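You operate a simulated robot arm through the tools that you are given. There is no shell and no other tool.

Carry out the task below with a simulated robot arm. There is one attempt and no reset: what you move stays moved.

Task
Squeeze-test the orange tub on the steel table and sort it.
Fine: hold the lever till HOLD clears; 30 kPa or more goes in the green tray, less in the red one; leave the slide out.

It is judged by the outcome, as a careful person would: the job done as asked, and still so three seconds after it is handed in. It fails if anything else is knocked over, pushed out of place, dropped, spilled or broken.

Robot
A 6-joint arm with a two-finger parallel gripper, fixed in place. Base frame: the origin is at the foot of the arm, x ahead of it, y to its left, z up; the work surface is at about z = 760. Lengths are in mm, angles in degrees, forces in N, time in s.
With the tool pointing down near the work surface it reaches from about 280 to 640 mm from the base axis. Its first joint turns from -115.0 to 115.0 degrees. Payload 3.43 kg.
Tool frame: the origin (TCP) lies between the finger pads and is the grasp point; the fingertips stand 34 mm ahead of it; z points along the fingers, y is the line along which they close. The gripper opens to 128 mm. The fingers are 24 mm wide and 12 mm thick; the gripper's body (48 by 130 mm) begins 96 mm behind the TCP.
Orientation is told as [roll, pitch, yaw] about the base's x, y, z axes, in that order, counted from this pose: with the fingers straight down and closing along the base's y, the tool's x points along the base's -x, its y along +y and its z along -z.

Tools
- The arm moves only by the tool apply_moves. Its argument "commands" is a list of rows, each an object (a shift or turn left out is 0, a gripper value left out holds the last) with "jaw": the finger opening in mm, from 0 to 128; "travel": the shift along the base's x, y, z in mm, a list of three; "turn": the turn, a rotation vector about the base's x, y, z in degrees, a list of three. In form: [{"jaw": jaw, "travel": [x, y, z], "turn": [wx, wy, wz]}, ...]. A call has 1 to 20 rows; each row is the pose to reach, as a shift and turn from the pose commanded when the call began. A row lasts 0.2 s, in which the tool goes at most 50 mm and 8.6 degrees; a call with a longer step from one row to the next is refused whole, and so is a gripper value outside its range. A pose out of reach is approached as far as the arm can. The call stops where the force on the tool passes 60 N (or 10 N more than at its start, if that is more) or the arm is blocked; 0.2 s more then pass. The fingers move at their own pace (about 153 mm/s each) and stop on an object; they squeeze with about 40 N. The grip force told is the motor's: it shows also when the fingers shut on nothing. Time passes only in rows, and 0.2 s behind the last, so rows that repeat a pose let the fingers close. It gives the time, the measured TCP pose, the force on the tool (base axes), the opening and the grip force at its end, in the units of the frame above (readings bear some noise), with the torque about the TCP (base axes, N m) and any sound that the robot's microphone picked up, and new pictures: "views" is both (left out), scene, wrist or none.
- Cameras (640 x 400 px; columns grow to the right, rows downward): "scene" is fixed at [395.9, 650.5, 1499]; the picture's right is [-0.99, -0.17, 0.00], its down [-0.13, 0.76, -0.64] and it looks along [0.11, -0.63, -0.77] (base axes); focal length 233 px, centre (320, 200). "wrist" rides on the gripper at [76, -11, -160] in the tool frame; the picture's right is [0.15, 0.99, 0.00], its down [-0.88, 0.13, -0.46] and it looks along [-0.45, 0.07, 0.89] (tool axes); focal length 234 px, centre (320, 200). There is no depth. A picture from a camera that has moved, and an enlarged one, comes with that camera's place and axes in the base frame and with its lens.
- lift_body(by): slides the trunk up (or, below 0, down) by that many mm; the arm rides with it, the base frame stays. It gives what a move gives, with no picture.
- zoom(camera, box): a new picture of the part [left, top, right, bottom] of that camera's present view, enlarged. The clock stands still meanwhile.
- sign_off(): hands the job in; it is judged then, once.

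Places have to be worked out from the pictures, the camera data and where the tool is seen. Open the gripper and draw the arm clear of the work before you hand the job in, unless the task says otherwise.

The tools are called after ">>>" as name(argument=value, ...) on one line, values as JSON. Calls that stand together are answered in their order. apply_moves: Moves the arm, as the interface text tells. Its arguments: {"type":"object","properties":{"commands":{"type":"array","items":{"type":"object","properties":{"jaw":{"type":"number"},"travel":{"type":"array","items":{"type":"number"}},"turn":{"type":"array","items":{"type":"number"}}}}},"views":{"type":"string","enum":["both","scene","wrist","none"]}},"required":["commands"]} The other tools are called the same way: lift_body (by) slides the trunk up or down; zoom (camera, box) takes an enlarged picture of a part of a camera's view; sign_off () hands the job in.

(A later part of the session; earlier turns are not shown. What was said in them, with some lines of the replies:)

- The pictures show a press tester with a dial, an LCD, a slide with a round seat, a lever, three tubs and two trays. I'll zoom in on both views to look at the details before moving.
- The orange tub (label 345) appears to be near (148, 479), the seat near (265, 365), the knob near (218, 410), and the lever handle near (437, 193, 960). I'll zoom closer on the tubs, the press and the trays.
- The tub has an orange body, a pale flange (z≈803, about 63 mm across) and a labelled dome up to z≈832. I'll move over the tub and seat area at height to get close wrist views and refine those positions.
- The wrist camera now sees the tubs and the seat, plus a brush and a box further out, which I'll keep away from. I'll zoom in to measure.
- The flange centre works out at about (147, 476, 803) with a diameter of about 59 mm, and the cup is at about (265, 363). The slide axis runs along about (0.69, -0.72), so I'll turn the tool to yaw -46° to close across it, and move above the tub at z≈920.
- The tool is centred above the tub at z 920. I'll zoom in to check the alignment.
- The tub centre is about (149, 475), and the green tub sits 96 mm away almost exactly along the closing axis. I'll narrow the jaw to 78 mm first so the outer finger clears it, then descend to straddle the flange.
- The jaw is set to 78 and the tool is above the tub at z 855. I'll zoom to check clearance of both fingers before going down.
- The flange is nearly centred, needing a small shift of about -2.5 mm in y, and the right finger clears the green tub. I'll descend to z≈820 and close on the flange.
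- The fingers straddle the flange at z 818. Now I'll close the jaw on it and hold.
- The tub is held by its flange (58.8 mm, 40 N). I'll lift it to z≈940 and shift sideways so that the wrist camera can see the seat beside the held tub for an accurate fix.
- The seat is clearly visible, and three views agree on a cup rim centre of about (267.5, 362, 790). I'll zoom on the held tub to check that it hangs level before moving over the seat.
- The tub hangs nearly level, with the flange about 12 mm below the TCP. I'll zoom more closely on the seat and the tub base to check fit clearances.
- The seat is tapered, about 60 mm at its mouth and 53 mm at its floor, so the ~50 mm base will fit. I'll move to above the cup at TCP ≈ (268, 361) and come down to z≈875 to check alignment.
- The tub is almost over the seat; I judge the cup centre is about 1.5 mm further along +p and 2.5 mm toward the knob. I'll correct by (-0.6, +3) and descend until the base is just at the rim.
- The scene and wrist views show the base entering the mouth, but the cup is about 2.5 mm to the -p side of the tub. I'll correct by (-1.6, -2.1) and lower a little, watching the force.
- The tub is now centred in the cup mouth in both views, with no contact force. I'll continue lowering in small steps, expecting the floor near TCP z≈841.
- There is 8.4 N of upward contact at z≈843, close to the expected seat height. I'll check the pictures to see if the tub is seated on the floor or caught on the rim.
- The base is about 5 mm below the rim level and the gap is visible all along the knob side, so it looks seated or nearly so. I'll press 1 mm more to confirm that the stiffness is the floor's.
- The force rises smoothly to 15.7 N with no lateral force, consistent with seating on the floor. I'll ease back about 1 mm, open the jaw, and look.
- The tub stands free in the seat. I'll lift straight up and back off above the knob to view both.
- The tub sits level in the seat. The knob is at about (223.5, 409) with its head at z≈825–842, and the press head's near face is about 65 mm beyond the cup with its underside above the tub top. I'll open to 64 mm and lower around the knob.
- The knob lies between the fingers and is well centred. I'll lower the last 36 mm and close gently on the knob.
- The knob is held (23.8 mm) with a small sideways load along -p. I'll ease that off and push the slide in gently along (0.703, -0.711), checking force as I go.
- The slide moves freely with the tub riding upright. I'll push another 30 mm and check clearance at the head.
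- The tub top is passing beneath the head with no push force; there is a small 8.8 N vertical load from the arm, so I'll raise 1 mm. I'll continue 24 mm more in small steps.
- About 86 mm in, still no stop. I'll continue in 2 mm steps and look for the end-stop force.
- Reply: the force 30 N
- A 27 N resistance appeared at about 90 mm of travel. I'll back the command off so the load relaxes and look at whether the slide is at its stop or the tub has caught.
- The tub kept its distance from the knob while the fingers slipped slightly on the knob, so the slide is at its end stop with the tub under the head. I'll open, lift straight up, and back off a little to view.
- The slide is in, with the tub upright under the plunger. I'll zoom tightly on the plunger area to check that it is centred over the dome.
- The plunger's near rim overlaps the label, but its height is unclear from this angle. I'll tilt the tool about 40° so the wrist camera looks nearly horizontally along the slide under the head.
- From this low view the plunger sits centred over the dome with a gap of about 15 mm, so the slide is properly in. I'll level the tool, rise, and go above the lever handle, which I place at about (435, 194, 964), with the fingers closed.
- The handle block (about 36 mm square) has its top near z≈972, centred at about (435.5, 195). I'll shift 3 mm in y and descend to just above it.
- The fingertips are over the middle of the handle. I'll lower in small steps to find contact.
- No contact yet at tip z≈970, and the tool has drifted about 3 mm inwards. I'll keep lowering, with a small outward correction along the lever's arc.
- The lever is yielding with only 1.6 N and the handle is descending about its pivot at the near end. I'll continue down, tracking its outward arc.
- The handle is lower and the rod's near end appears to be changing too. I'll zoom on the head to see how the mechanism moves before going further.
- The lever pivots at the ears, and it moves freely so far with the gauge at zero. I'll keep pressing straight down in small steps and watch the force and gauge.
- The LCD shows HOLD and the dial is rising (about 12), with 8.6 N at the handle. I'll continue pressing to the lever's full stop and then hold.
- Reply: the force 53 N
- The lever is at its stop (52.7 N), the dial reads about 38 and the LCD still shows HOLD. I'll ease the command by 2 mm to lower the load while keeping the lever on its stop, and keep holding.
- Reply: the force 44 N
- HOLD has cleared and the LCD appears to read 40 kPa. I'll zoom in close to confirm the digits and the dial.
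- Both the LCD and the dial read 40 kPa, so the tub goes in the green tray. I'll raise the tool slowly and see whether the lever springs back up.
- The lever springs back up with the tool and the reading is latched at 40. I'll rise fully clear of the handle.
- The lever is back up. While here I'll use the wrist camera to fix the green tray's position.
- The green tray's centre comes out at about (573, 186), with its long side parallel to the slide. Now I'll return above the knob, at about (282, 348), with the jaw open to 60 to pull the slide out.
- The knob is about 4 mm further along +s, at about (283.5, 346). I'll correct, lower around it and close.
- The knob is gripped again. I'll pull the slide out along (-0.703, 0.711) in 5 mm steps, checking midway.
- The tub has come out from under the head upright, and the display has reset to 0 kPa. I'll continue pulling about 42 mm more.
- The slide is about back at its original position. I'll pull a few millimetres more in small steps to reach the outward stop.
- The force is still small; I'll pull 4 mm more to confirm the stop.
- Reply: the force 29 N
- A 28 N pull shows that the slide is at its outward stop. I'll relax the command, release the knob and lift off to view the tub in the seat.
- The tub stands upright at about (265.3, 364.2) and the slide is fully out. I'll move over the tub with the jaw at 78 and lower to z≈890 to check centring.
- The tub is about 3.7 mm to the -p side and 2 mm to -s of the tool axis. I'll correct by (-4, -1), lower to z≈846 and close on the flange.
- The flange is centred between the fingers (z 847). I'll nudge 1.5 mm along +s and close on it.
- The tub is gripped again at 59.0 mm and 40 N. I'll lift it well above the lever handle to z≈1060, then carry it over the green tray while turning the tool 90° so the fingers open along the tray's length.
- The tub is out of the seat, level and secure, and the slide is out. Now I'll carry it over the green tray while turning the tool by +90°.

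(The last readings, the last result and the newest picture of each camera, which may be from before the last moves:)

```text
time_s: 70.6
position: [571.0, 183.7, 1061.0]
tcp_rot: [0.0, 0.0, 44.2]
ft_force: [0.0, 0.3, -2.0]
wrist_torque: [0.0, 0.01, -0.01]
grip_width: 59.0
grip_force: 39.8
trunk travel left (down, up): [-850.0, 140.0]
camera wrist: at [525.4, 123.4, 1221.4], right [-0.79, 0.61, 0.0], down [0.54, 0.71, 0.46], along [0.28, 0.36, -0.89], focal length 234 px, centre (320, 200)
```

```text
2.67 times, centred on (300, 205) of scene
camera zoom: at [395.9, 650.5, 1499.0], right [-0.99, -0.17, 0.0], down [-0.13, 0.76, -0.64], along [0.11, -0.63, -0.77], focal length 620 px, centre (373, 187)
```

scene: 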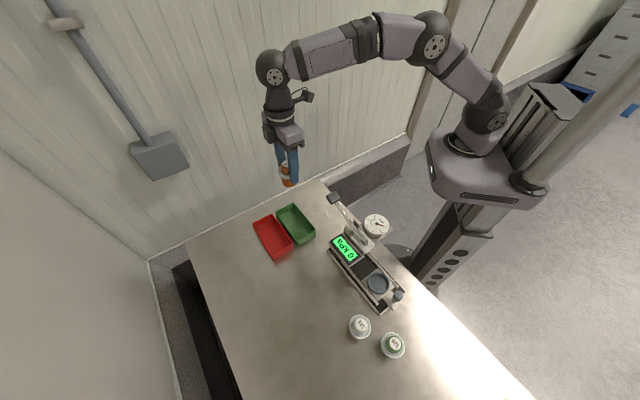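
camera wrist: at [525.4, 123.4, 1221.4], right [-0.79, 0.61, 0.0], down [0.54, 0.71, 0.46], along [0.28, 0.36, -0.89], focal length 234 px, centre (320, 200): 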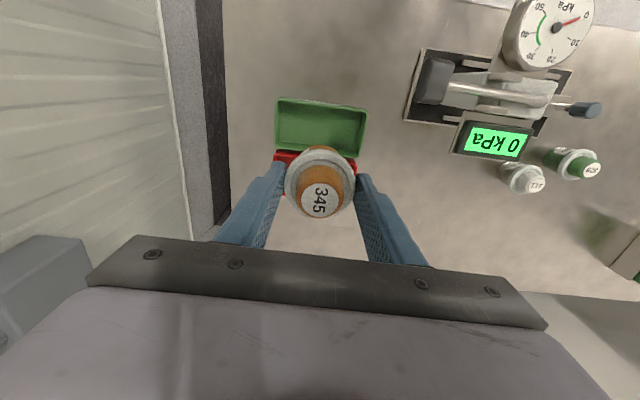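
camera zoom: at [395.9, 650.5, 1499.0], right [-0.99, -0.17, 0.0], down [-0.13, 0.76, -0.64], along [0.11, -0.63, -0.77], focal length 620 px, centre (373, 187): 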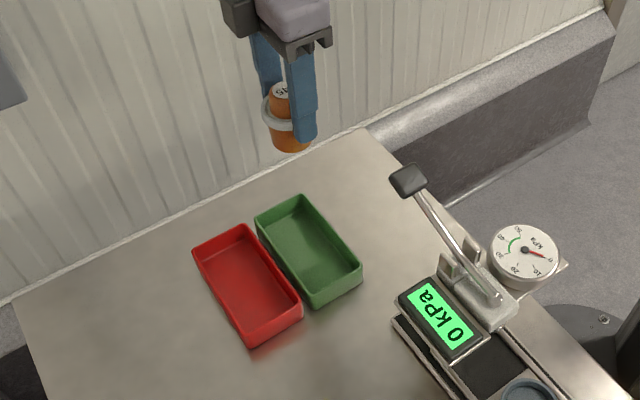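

The tub is level and the tray centre, measured again from here, is (573.4, 186), 2 mm from the tool. I'll descend to z≈885, still above the tray rim, and re-check.

>>> apply_moves(commands=[{"travel": [1.5, 2, -30]}, {"travel": [1.5, 2, -70]}, {"travel": [1.5, 2, -110]}, {"travel": [1.5, 2, -145]}, {"travel": [1.5, 2, -176]}, {"travel": [1.5, 2, -176]}, {"travel": [1.5, 2, -176]}], views="both")

>>> zoom(camera="wrist", box=[200, 60, 440, 250])

>>> zoom(camera="scene", box=[240, 170, 340, 270])

```text
time_s: 72.2
position: [573.6, 184.4, 884.1]
tcp_rot: [0.0, 0.1, 44.0]
ft_force: [0.2, 0.0, -0.6]
wrist_torque: [-0.04, 0.01, -0.03]
grip_width: 58.8
grip_force: 39.8
trunk travel left (down, up): [-850.0, 140.0]
camera wrist: at [527.6, 125.6, 1044.8], right [-0.79, 0.61, 0.0], down [0.54, 0.71, 0.46], along [0.28, 0.36, -0.89], focal length 234 px, centre (320, 200)
```

scene: 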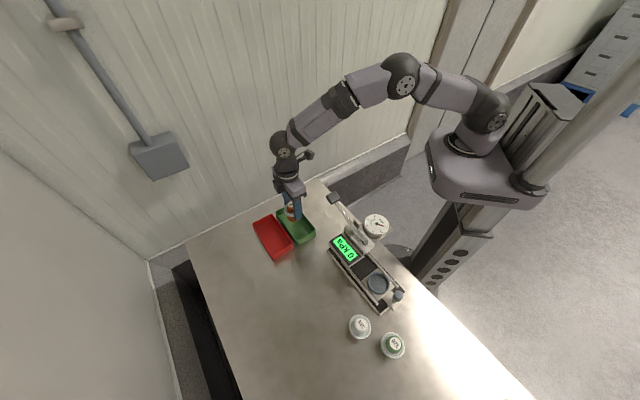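
wrist: 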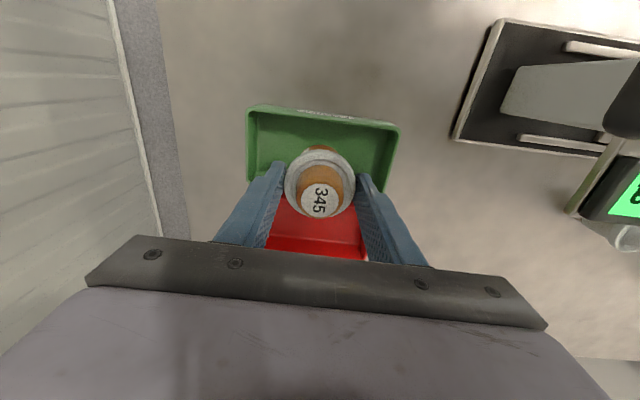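

```text
2.11 times, centred on (320, 155) of wrist
camera zoom: at [527.6, 125.6, 1044.8], right [-0.79, 0.61, 0.0], down [0.54, 0.71, 0.46], along [0.28, 0.36, -0.89], focal length 493 px, centre (320, 295)
```

zoom: 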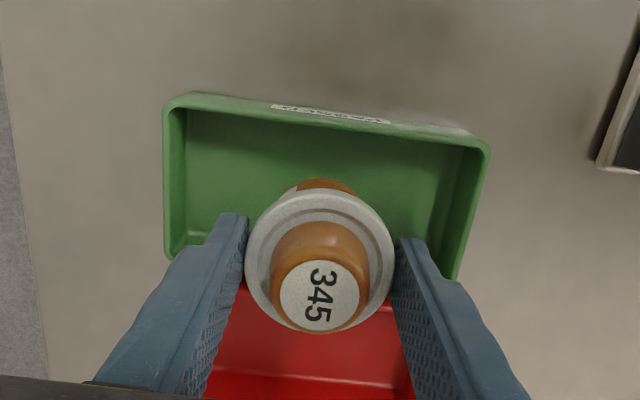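

```text
4.00 times, centred on (290, 220) of scene
camera zoom: at [395.9, 650.5, 1499.0], right [-0.99, -0.17, 0.0], down [-0.13, 0.76, -0.64], along [0.11, -0.63, -0.77], focal length 930 px, centre (440, 120)
```

zoom: 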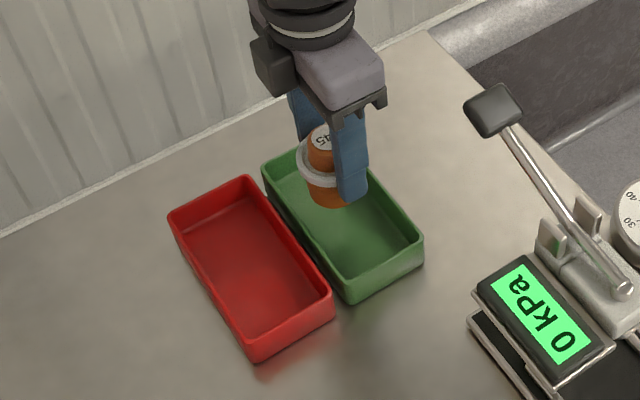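

The tub is centred over the tray to within 2 mm. I'll lower to about 8 mm above the floor.

>>> apply_moves(commands=[{"travel": [0, 0.5, -12]}, {"travel": [0, 0.5, -24]}, {"travel": [0, 0.5, -36]}, {"travel": [0, 0.5, -46]}, {"travel": [0, 0.5, -46]}], views="both")

>>> zoom(camera="wrist", box=[200, 60, 440, 250])

>>> zoom(camera="scene", box=[250, 180, 330, 260])

```text
time_s: 73.4
position: [573.1, 190.0, 837.8]
tcp_rot: [0.0, 0.0, 44.0]
ft_force: [-0.9, -0.4, -1.1]
wrist_torque: [0.04, -0.02, 0.0]
grip_width: 58.9
grip_force: 40.0
trunk travel left (down, up): [-850.0, 140.0]
camera wrist: at [526.8, 130.9, 998.7], right [-0.79, 0.61, 0.0], down [0.54, 0.71, 0.46], along [0.28, 0.36, -0.89], focal length 234 px, centre (320, 200)
```

scene: 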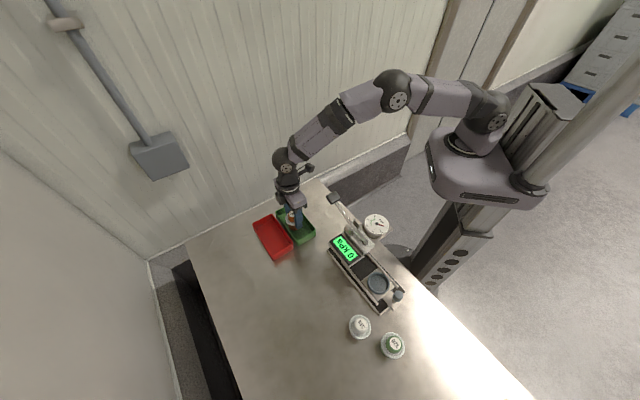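
wrist: 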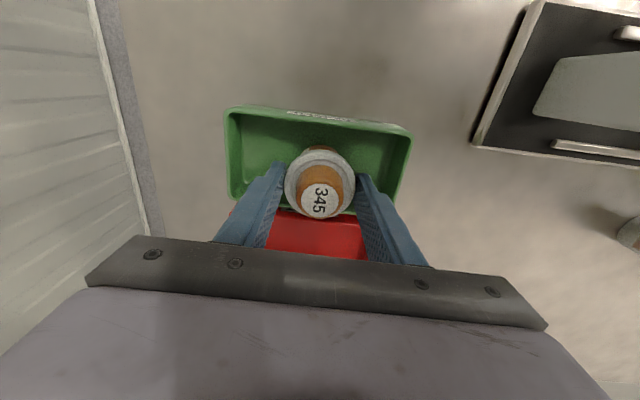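

```text
2.11 times, centred on (320, 155) of wrist
camera zoom: at [526.8, 130.9, 998.7], right [-0.79, 0.61, 0.0], down [0.54, 0.71, 0.46], along [0.28, 0.36, -0.89], focal length 493 px, centre (320, 295)
```

zoom: 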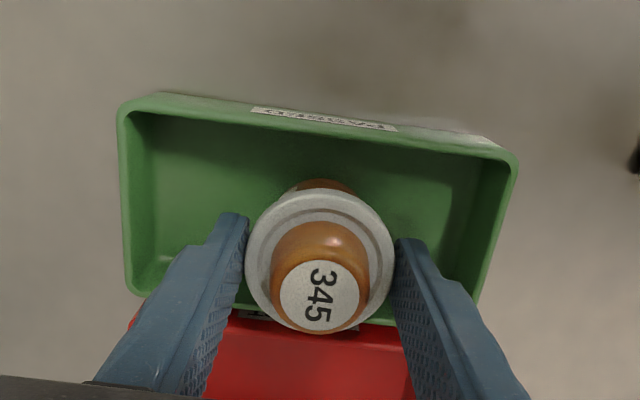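

```text
5.00 times, centred on (290, 220) of scene
camera zoom: at [395.9, 650.5, 1499.0], right [-0.99, -0.17, 0.0], down [-0.13, 0.76, -0.64], along [0.11, -0.63, -0.77], focal length 1163 px, centre (470, 100)
```

zoom: 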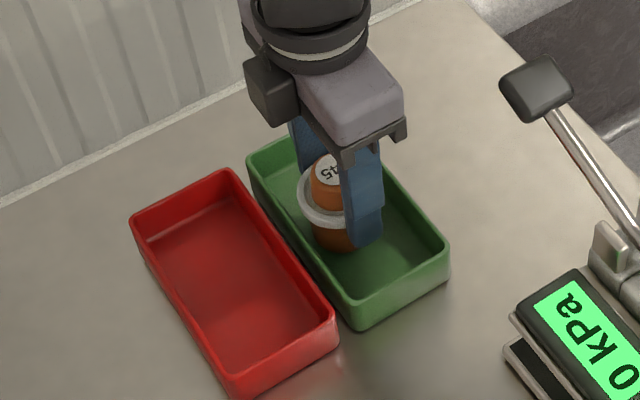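

The tool drifted about 4 mm in +y; the tub is still well inside the walls but I'll correct by -4 mm in y and lower slowly to touchdown.

>>> apply_moves(commands=[{"travel": [0, -4, 0]}, {"travel": [0, -4, -2]}, {"travel": [0, -4, -4]}, {"travel": [0, -4, -6]}, {"travel": [0, -4, -8]}, {"travel": [0, -4, -8]}], views="none")

```text
time_s: 74.8
position: [575.6, 185.2, 829.7]
tcp_rot: [0.0, 0.1, 44.0]
ft_force: [-0.1, 0.1, 0.2]
wrist_torque: [-0.02, 0.0, -0.01]
grip_width: 59.0
grip_force: 40.1
trunk travel left (down, up): [-850.0, 140.0]
```

No contact yet at z≈829.7. I'll keep lowering in 1 mm steps.

>>> apply_moves(commands=[{"travel": [0, 0, -1]}, {"travel": [0, 0, -2]}, {"travel": [0, 0, -3]}, {"travel": [0, 0, -3]}], views="none")

```text
time_s: 75.8
position: [574.8, 184.8, 827.8]
tcp_rot: [-0.1, -0.1, 44.0]
ft_force: [-2.2, 0.9, 9.9]
wrist_torque: [0.04, 0.24, 0.01]
grip_width: 58.9
grip_force: 39.8
trunk travel left (down, up): [-850.0, 140.0]
```

Touchdown: 9.9 N at z≈827.8, matching the tray floor. I'll ease up slightly and open the fingers along the tray's length.

>>> apply_moves(commands=[{"travel": [0, 0, 0.7]}, {"jaw": 62, "travel": [0, 0, 0.7]}, {"jaw": 66, "travel": [0, 0, 0.7]}, {"jaw": 72, "travel": [0, 0, 0.7]}, {"jaw": 76, "travel": [0, 0, 0.7]}, {"jaw": 76, "travel": [0, 0, 0.7]}], views="both")

>>> zoom(camera="wrist", box=[200, 60, 440, 250])

>>> zoom(camera="scene", box=[250, 180, 330, 260])

```text
time_s: 77.2
position: [575.3, 185.1, 827.2]
tcp_rot: [0.0, 0.0, 44.0]
ft_force: [0.3, -0.2, -0.2]
wrist_torque: [0.0, 0.0, 0.01]
grip_width: 75.9
grip_force: 0.0
trunk travel left (down, up): [-850.0, 140.0]
camera wrist: at [528.8, 125.1, 988.3], right [-0.79, 0.61, 0.0], down [0.54, 0.71, 0.46], along [0.28, 0.36, -0.89], focal length 234 px, centre (320, 200)
```

scene: 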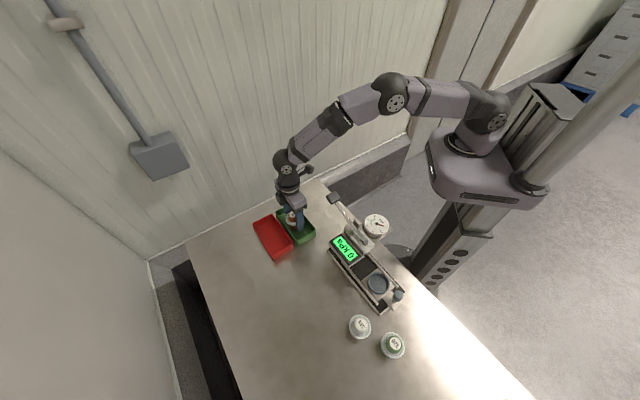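
wrist: 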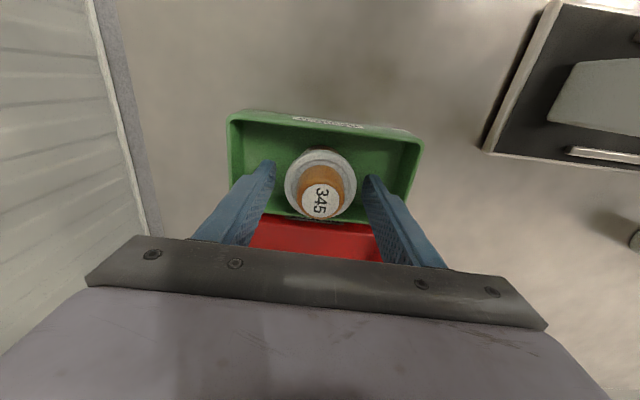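

```text
2.11 times, centred on (320, 155) of wrist
camera zoom: at [528.8, 125.1, 988.3], right [-0.79, 0.61, 0.0], down [0.54, 0.71, 0.46], along [0.28, 0.36, -0.89], focal length 493 px, centre (320, 295)
```

zoom: 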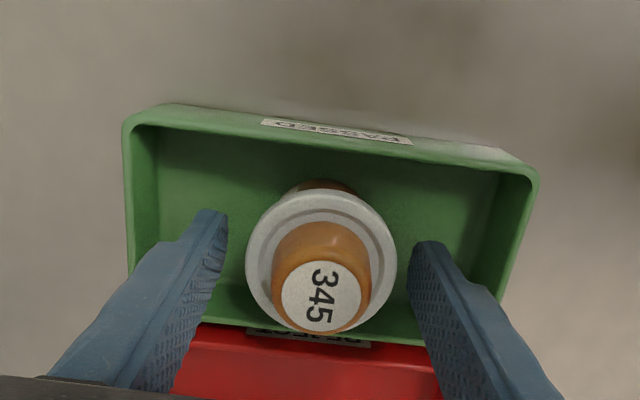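

```text
5.00 times, centred on (290, 220) of scene
camera zoom: at [395.9, 650.5, 1499.0], right [-0.99, -0.17, 0.0], down [-0.13, 0.76, -0.64], along [0.11, -0.63, -0.77], focal length 1163 px, centre (470, 100)
```

zoom: 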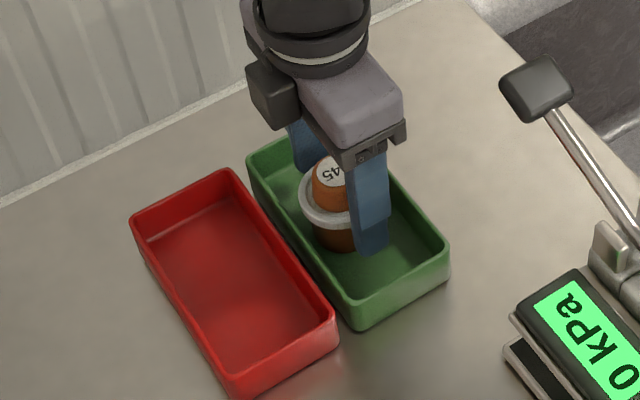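

The tub stands upright and free in the green "PASSED" tray. I'll lift straight up slowly, then move clear.

>>> apply_moves(commands=[{"travel": [0, 0, 10]}, {"travel": [0, 0, 25]}, {"travel": [0, 0, 45]}, {"travel": [0, 0, 75]}, {"travel": [0, 0, 115]}, {"travel": [0, 0, 160]}, {"travel": [0, 0, 205]}, {"travel": [0, 0, 250]}, {"travel": [-35, 10, 280]}, {"travel": [-70, 20, 300]}, {"travel": [-105, 30, 320]}, {"travel": [-140, 40, 340]}, {"travel": [-175, 50, 350]}, {"travel": [-175, 50, 350]}], views="both")

>>> zoom(camera="scene", box=[240, 170, 430, 370])

>>> zoom(camera="scene", box=[250, 190, 330, 270])

```text
time_s: 80.2
position: [400.9, 236.9, 1175.2]
tcp_rot: [-0.1, 0.1, 43.9]
ft_force: [0.2, 0.6, 0.0]
wrist_torque: [-0.01, 0.02, -0.02]
grip_width: 75.8
grip_force: 0.0
trunk travel left (down, up): [-850.0, 140.0]
camera wrist: at [355.0, 177.0, 1336.0], right [-0.79, 0.61, 0.0], down [0.54, 0.71, 0.45], along [0.28, 0.36, -0.89], focal length 234 px, centre (320, 200)
```

scene: 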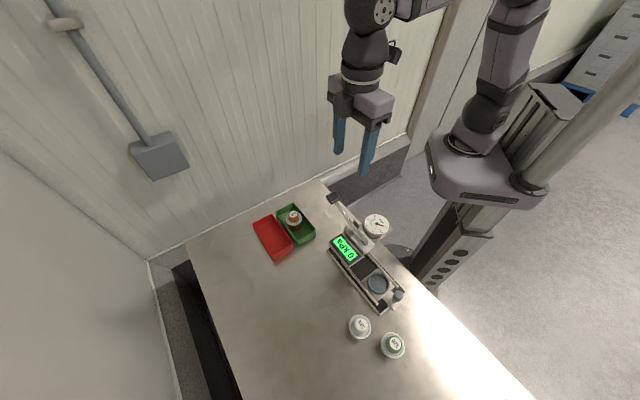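
wrist: 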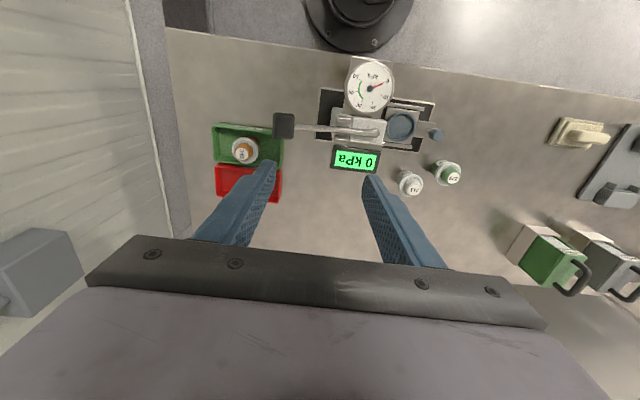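

```text
2.00 times, centred on (335, 270) of scene
camera zoom: at [395.9, 650.5, 1499.0], right [-0.99, -0.17, 0.0], down [-0.13, 0.76, -0.64], along [0.11, -0.63, -0.77], focal length 465 px, centre (290, 60)
```

zoom: 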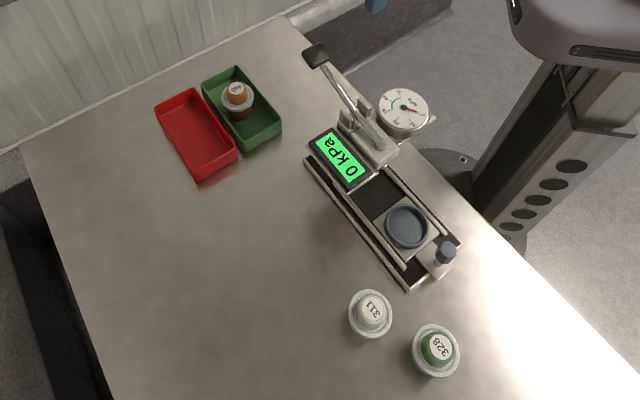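

```text
5.00 times, centred on (290, 230) of scene
camera zoom: at [395.9, 650.5, 1499.0], right [-0.99, -0.17, 0.0], down [-0.13, 0.76, -0.64], along [0.11, -0.63, -0.77], focal length 1163 px, centre (470, 50)
```

zoom: 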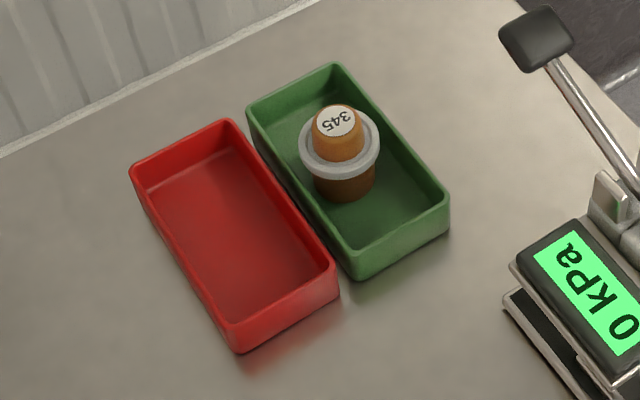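

The tub is upright in the green tray, the slide is fully out, the lever is up, and the other tubs and the press are where they were. I'll open the gripper fully in this clear pose and let things settle.

>>> apply_moves(commands=[{"jaw": 128, "travel": [-20, 0, 15]}, {"jaw": 128, "travel": [-40, 0, 30]}, {"jaw": 128, "travel": [-40, 0, 30]}, {"jaw": 128, "travel": [-40, 0, 30]}], views="scene")

>>> zoom(camera="scene", box=[330, 210, 430, 330])

```text
time_s: 81.2
position: [358.9, 237.6, 1206.9]
tcp_rot: [0.0, -0.1, 44.0]
ft_force: [-0.3, -0.4, -1.1]
wrist_torque: [0.02, 0.02, 0.04]
grip_width: 128.2
grip_force: 0.0
trunk travel left (down, up): [-850.0, 140.0]
```

scene: 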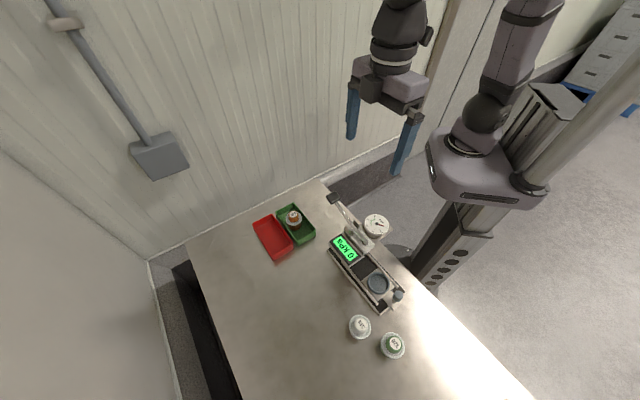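

```text
3.33 times, centred on (380, 270) of scene
camera zoom: at [395.9, 650.5, 1499.0], right [-0.99, -0.17, 0.0], down [-0.13, 0.76, -0.64], along [0.11, -0.63, -0.77], focal length 775 px, centre (120, -33)
```

zoom: 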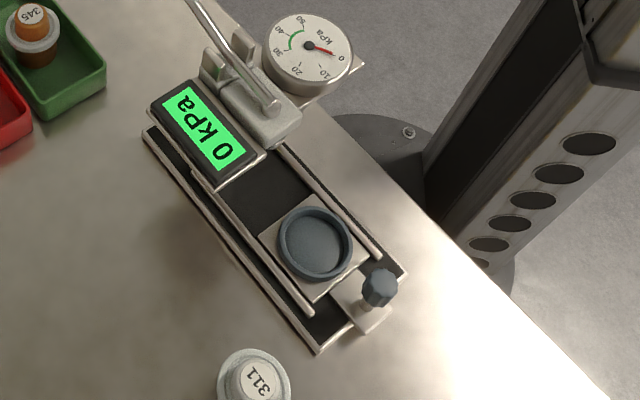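

The test read 40 kPa after HOLD cleared, and the tub is resting in the green tray. The slide is out, the lever is up, and the gripper is open and clear, so I'm handing the job in.

>>> sign_off()

```text
The job is handed in.
```

The orange tub (label 345) passed its squeeze test at 40 kPa and is standing upright in the green tray. I held the lever down until HOLD cleared, and the LCD and the dial agreed on the reading.

The slide is pulled out to its stop and the lever is back up. In the last pictures, the other two tubs, the trays and the press looked unmoved. The gripper is open and the arm is clear of the work.
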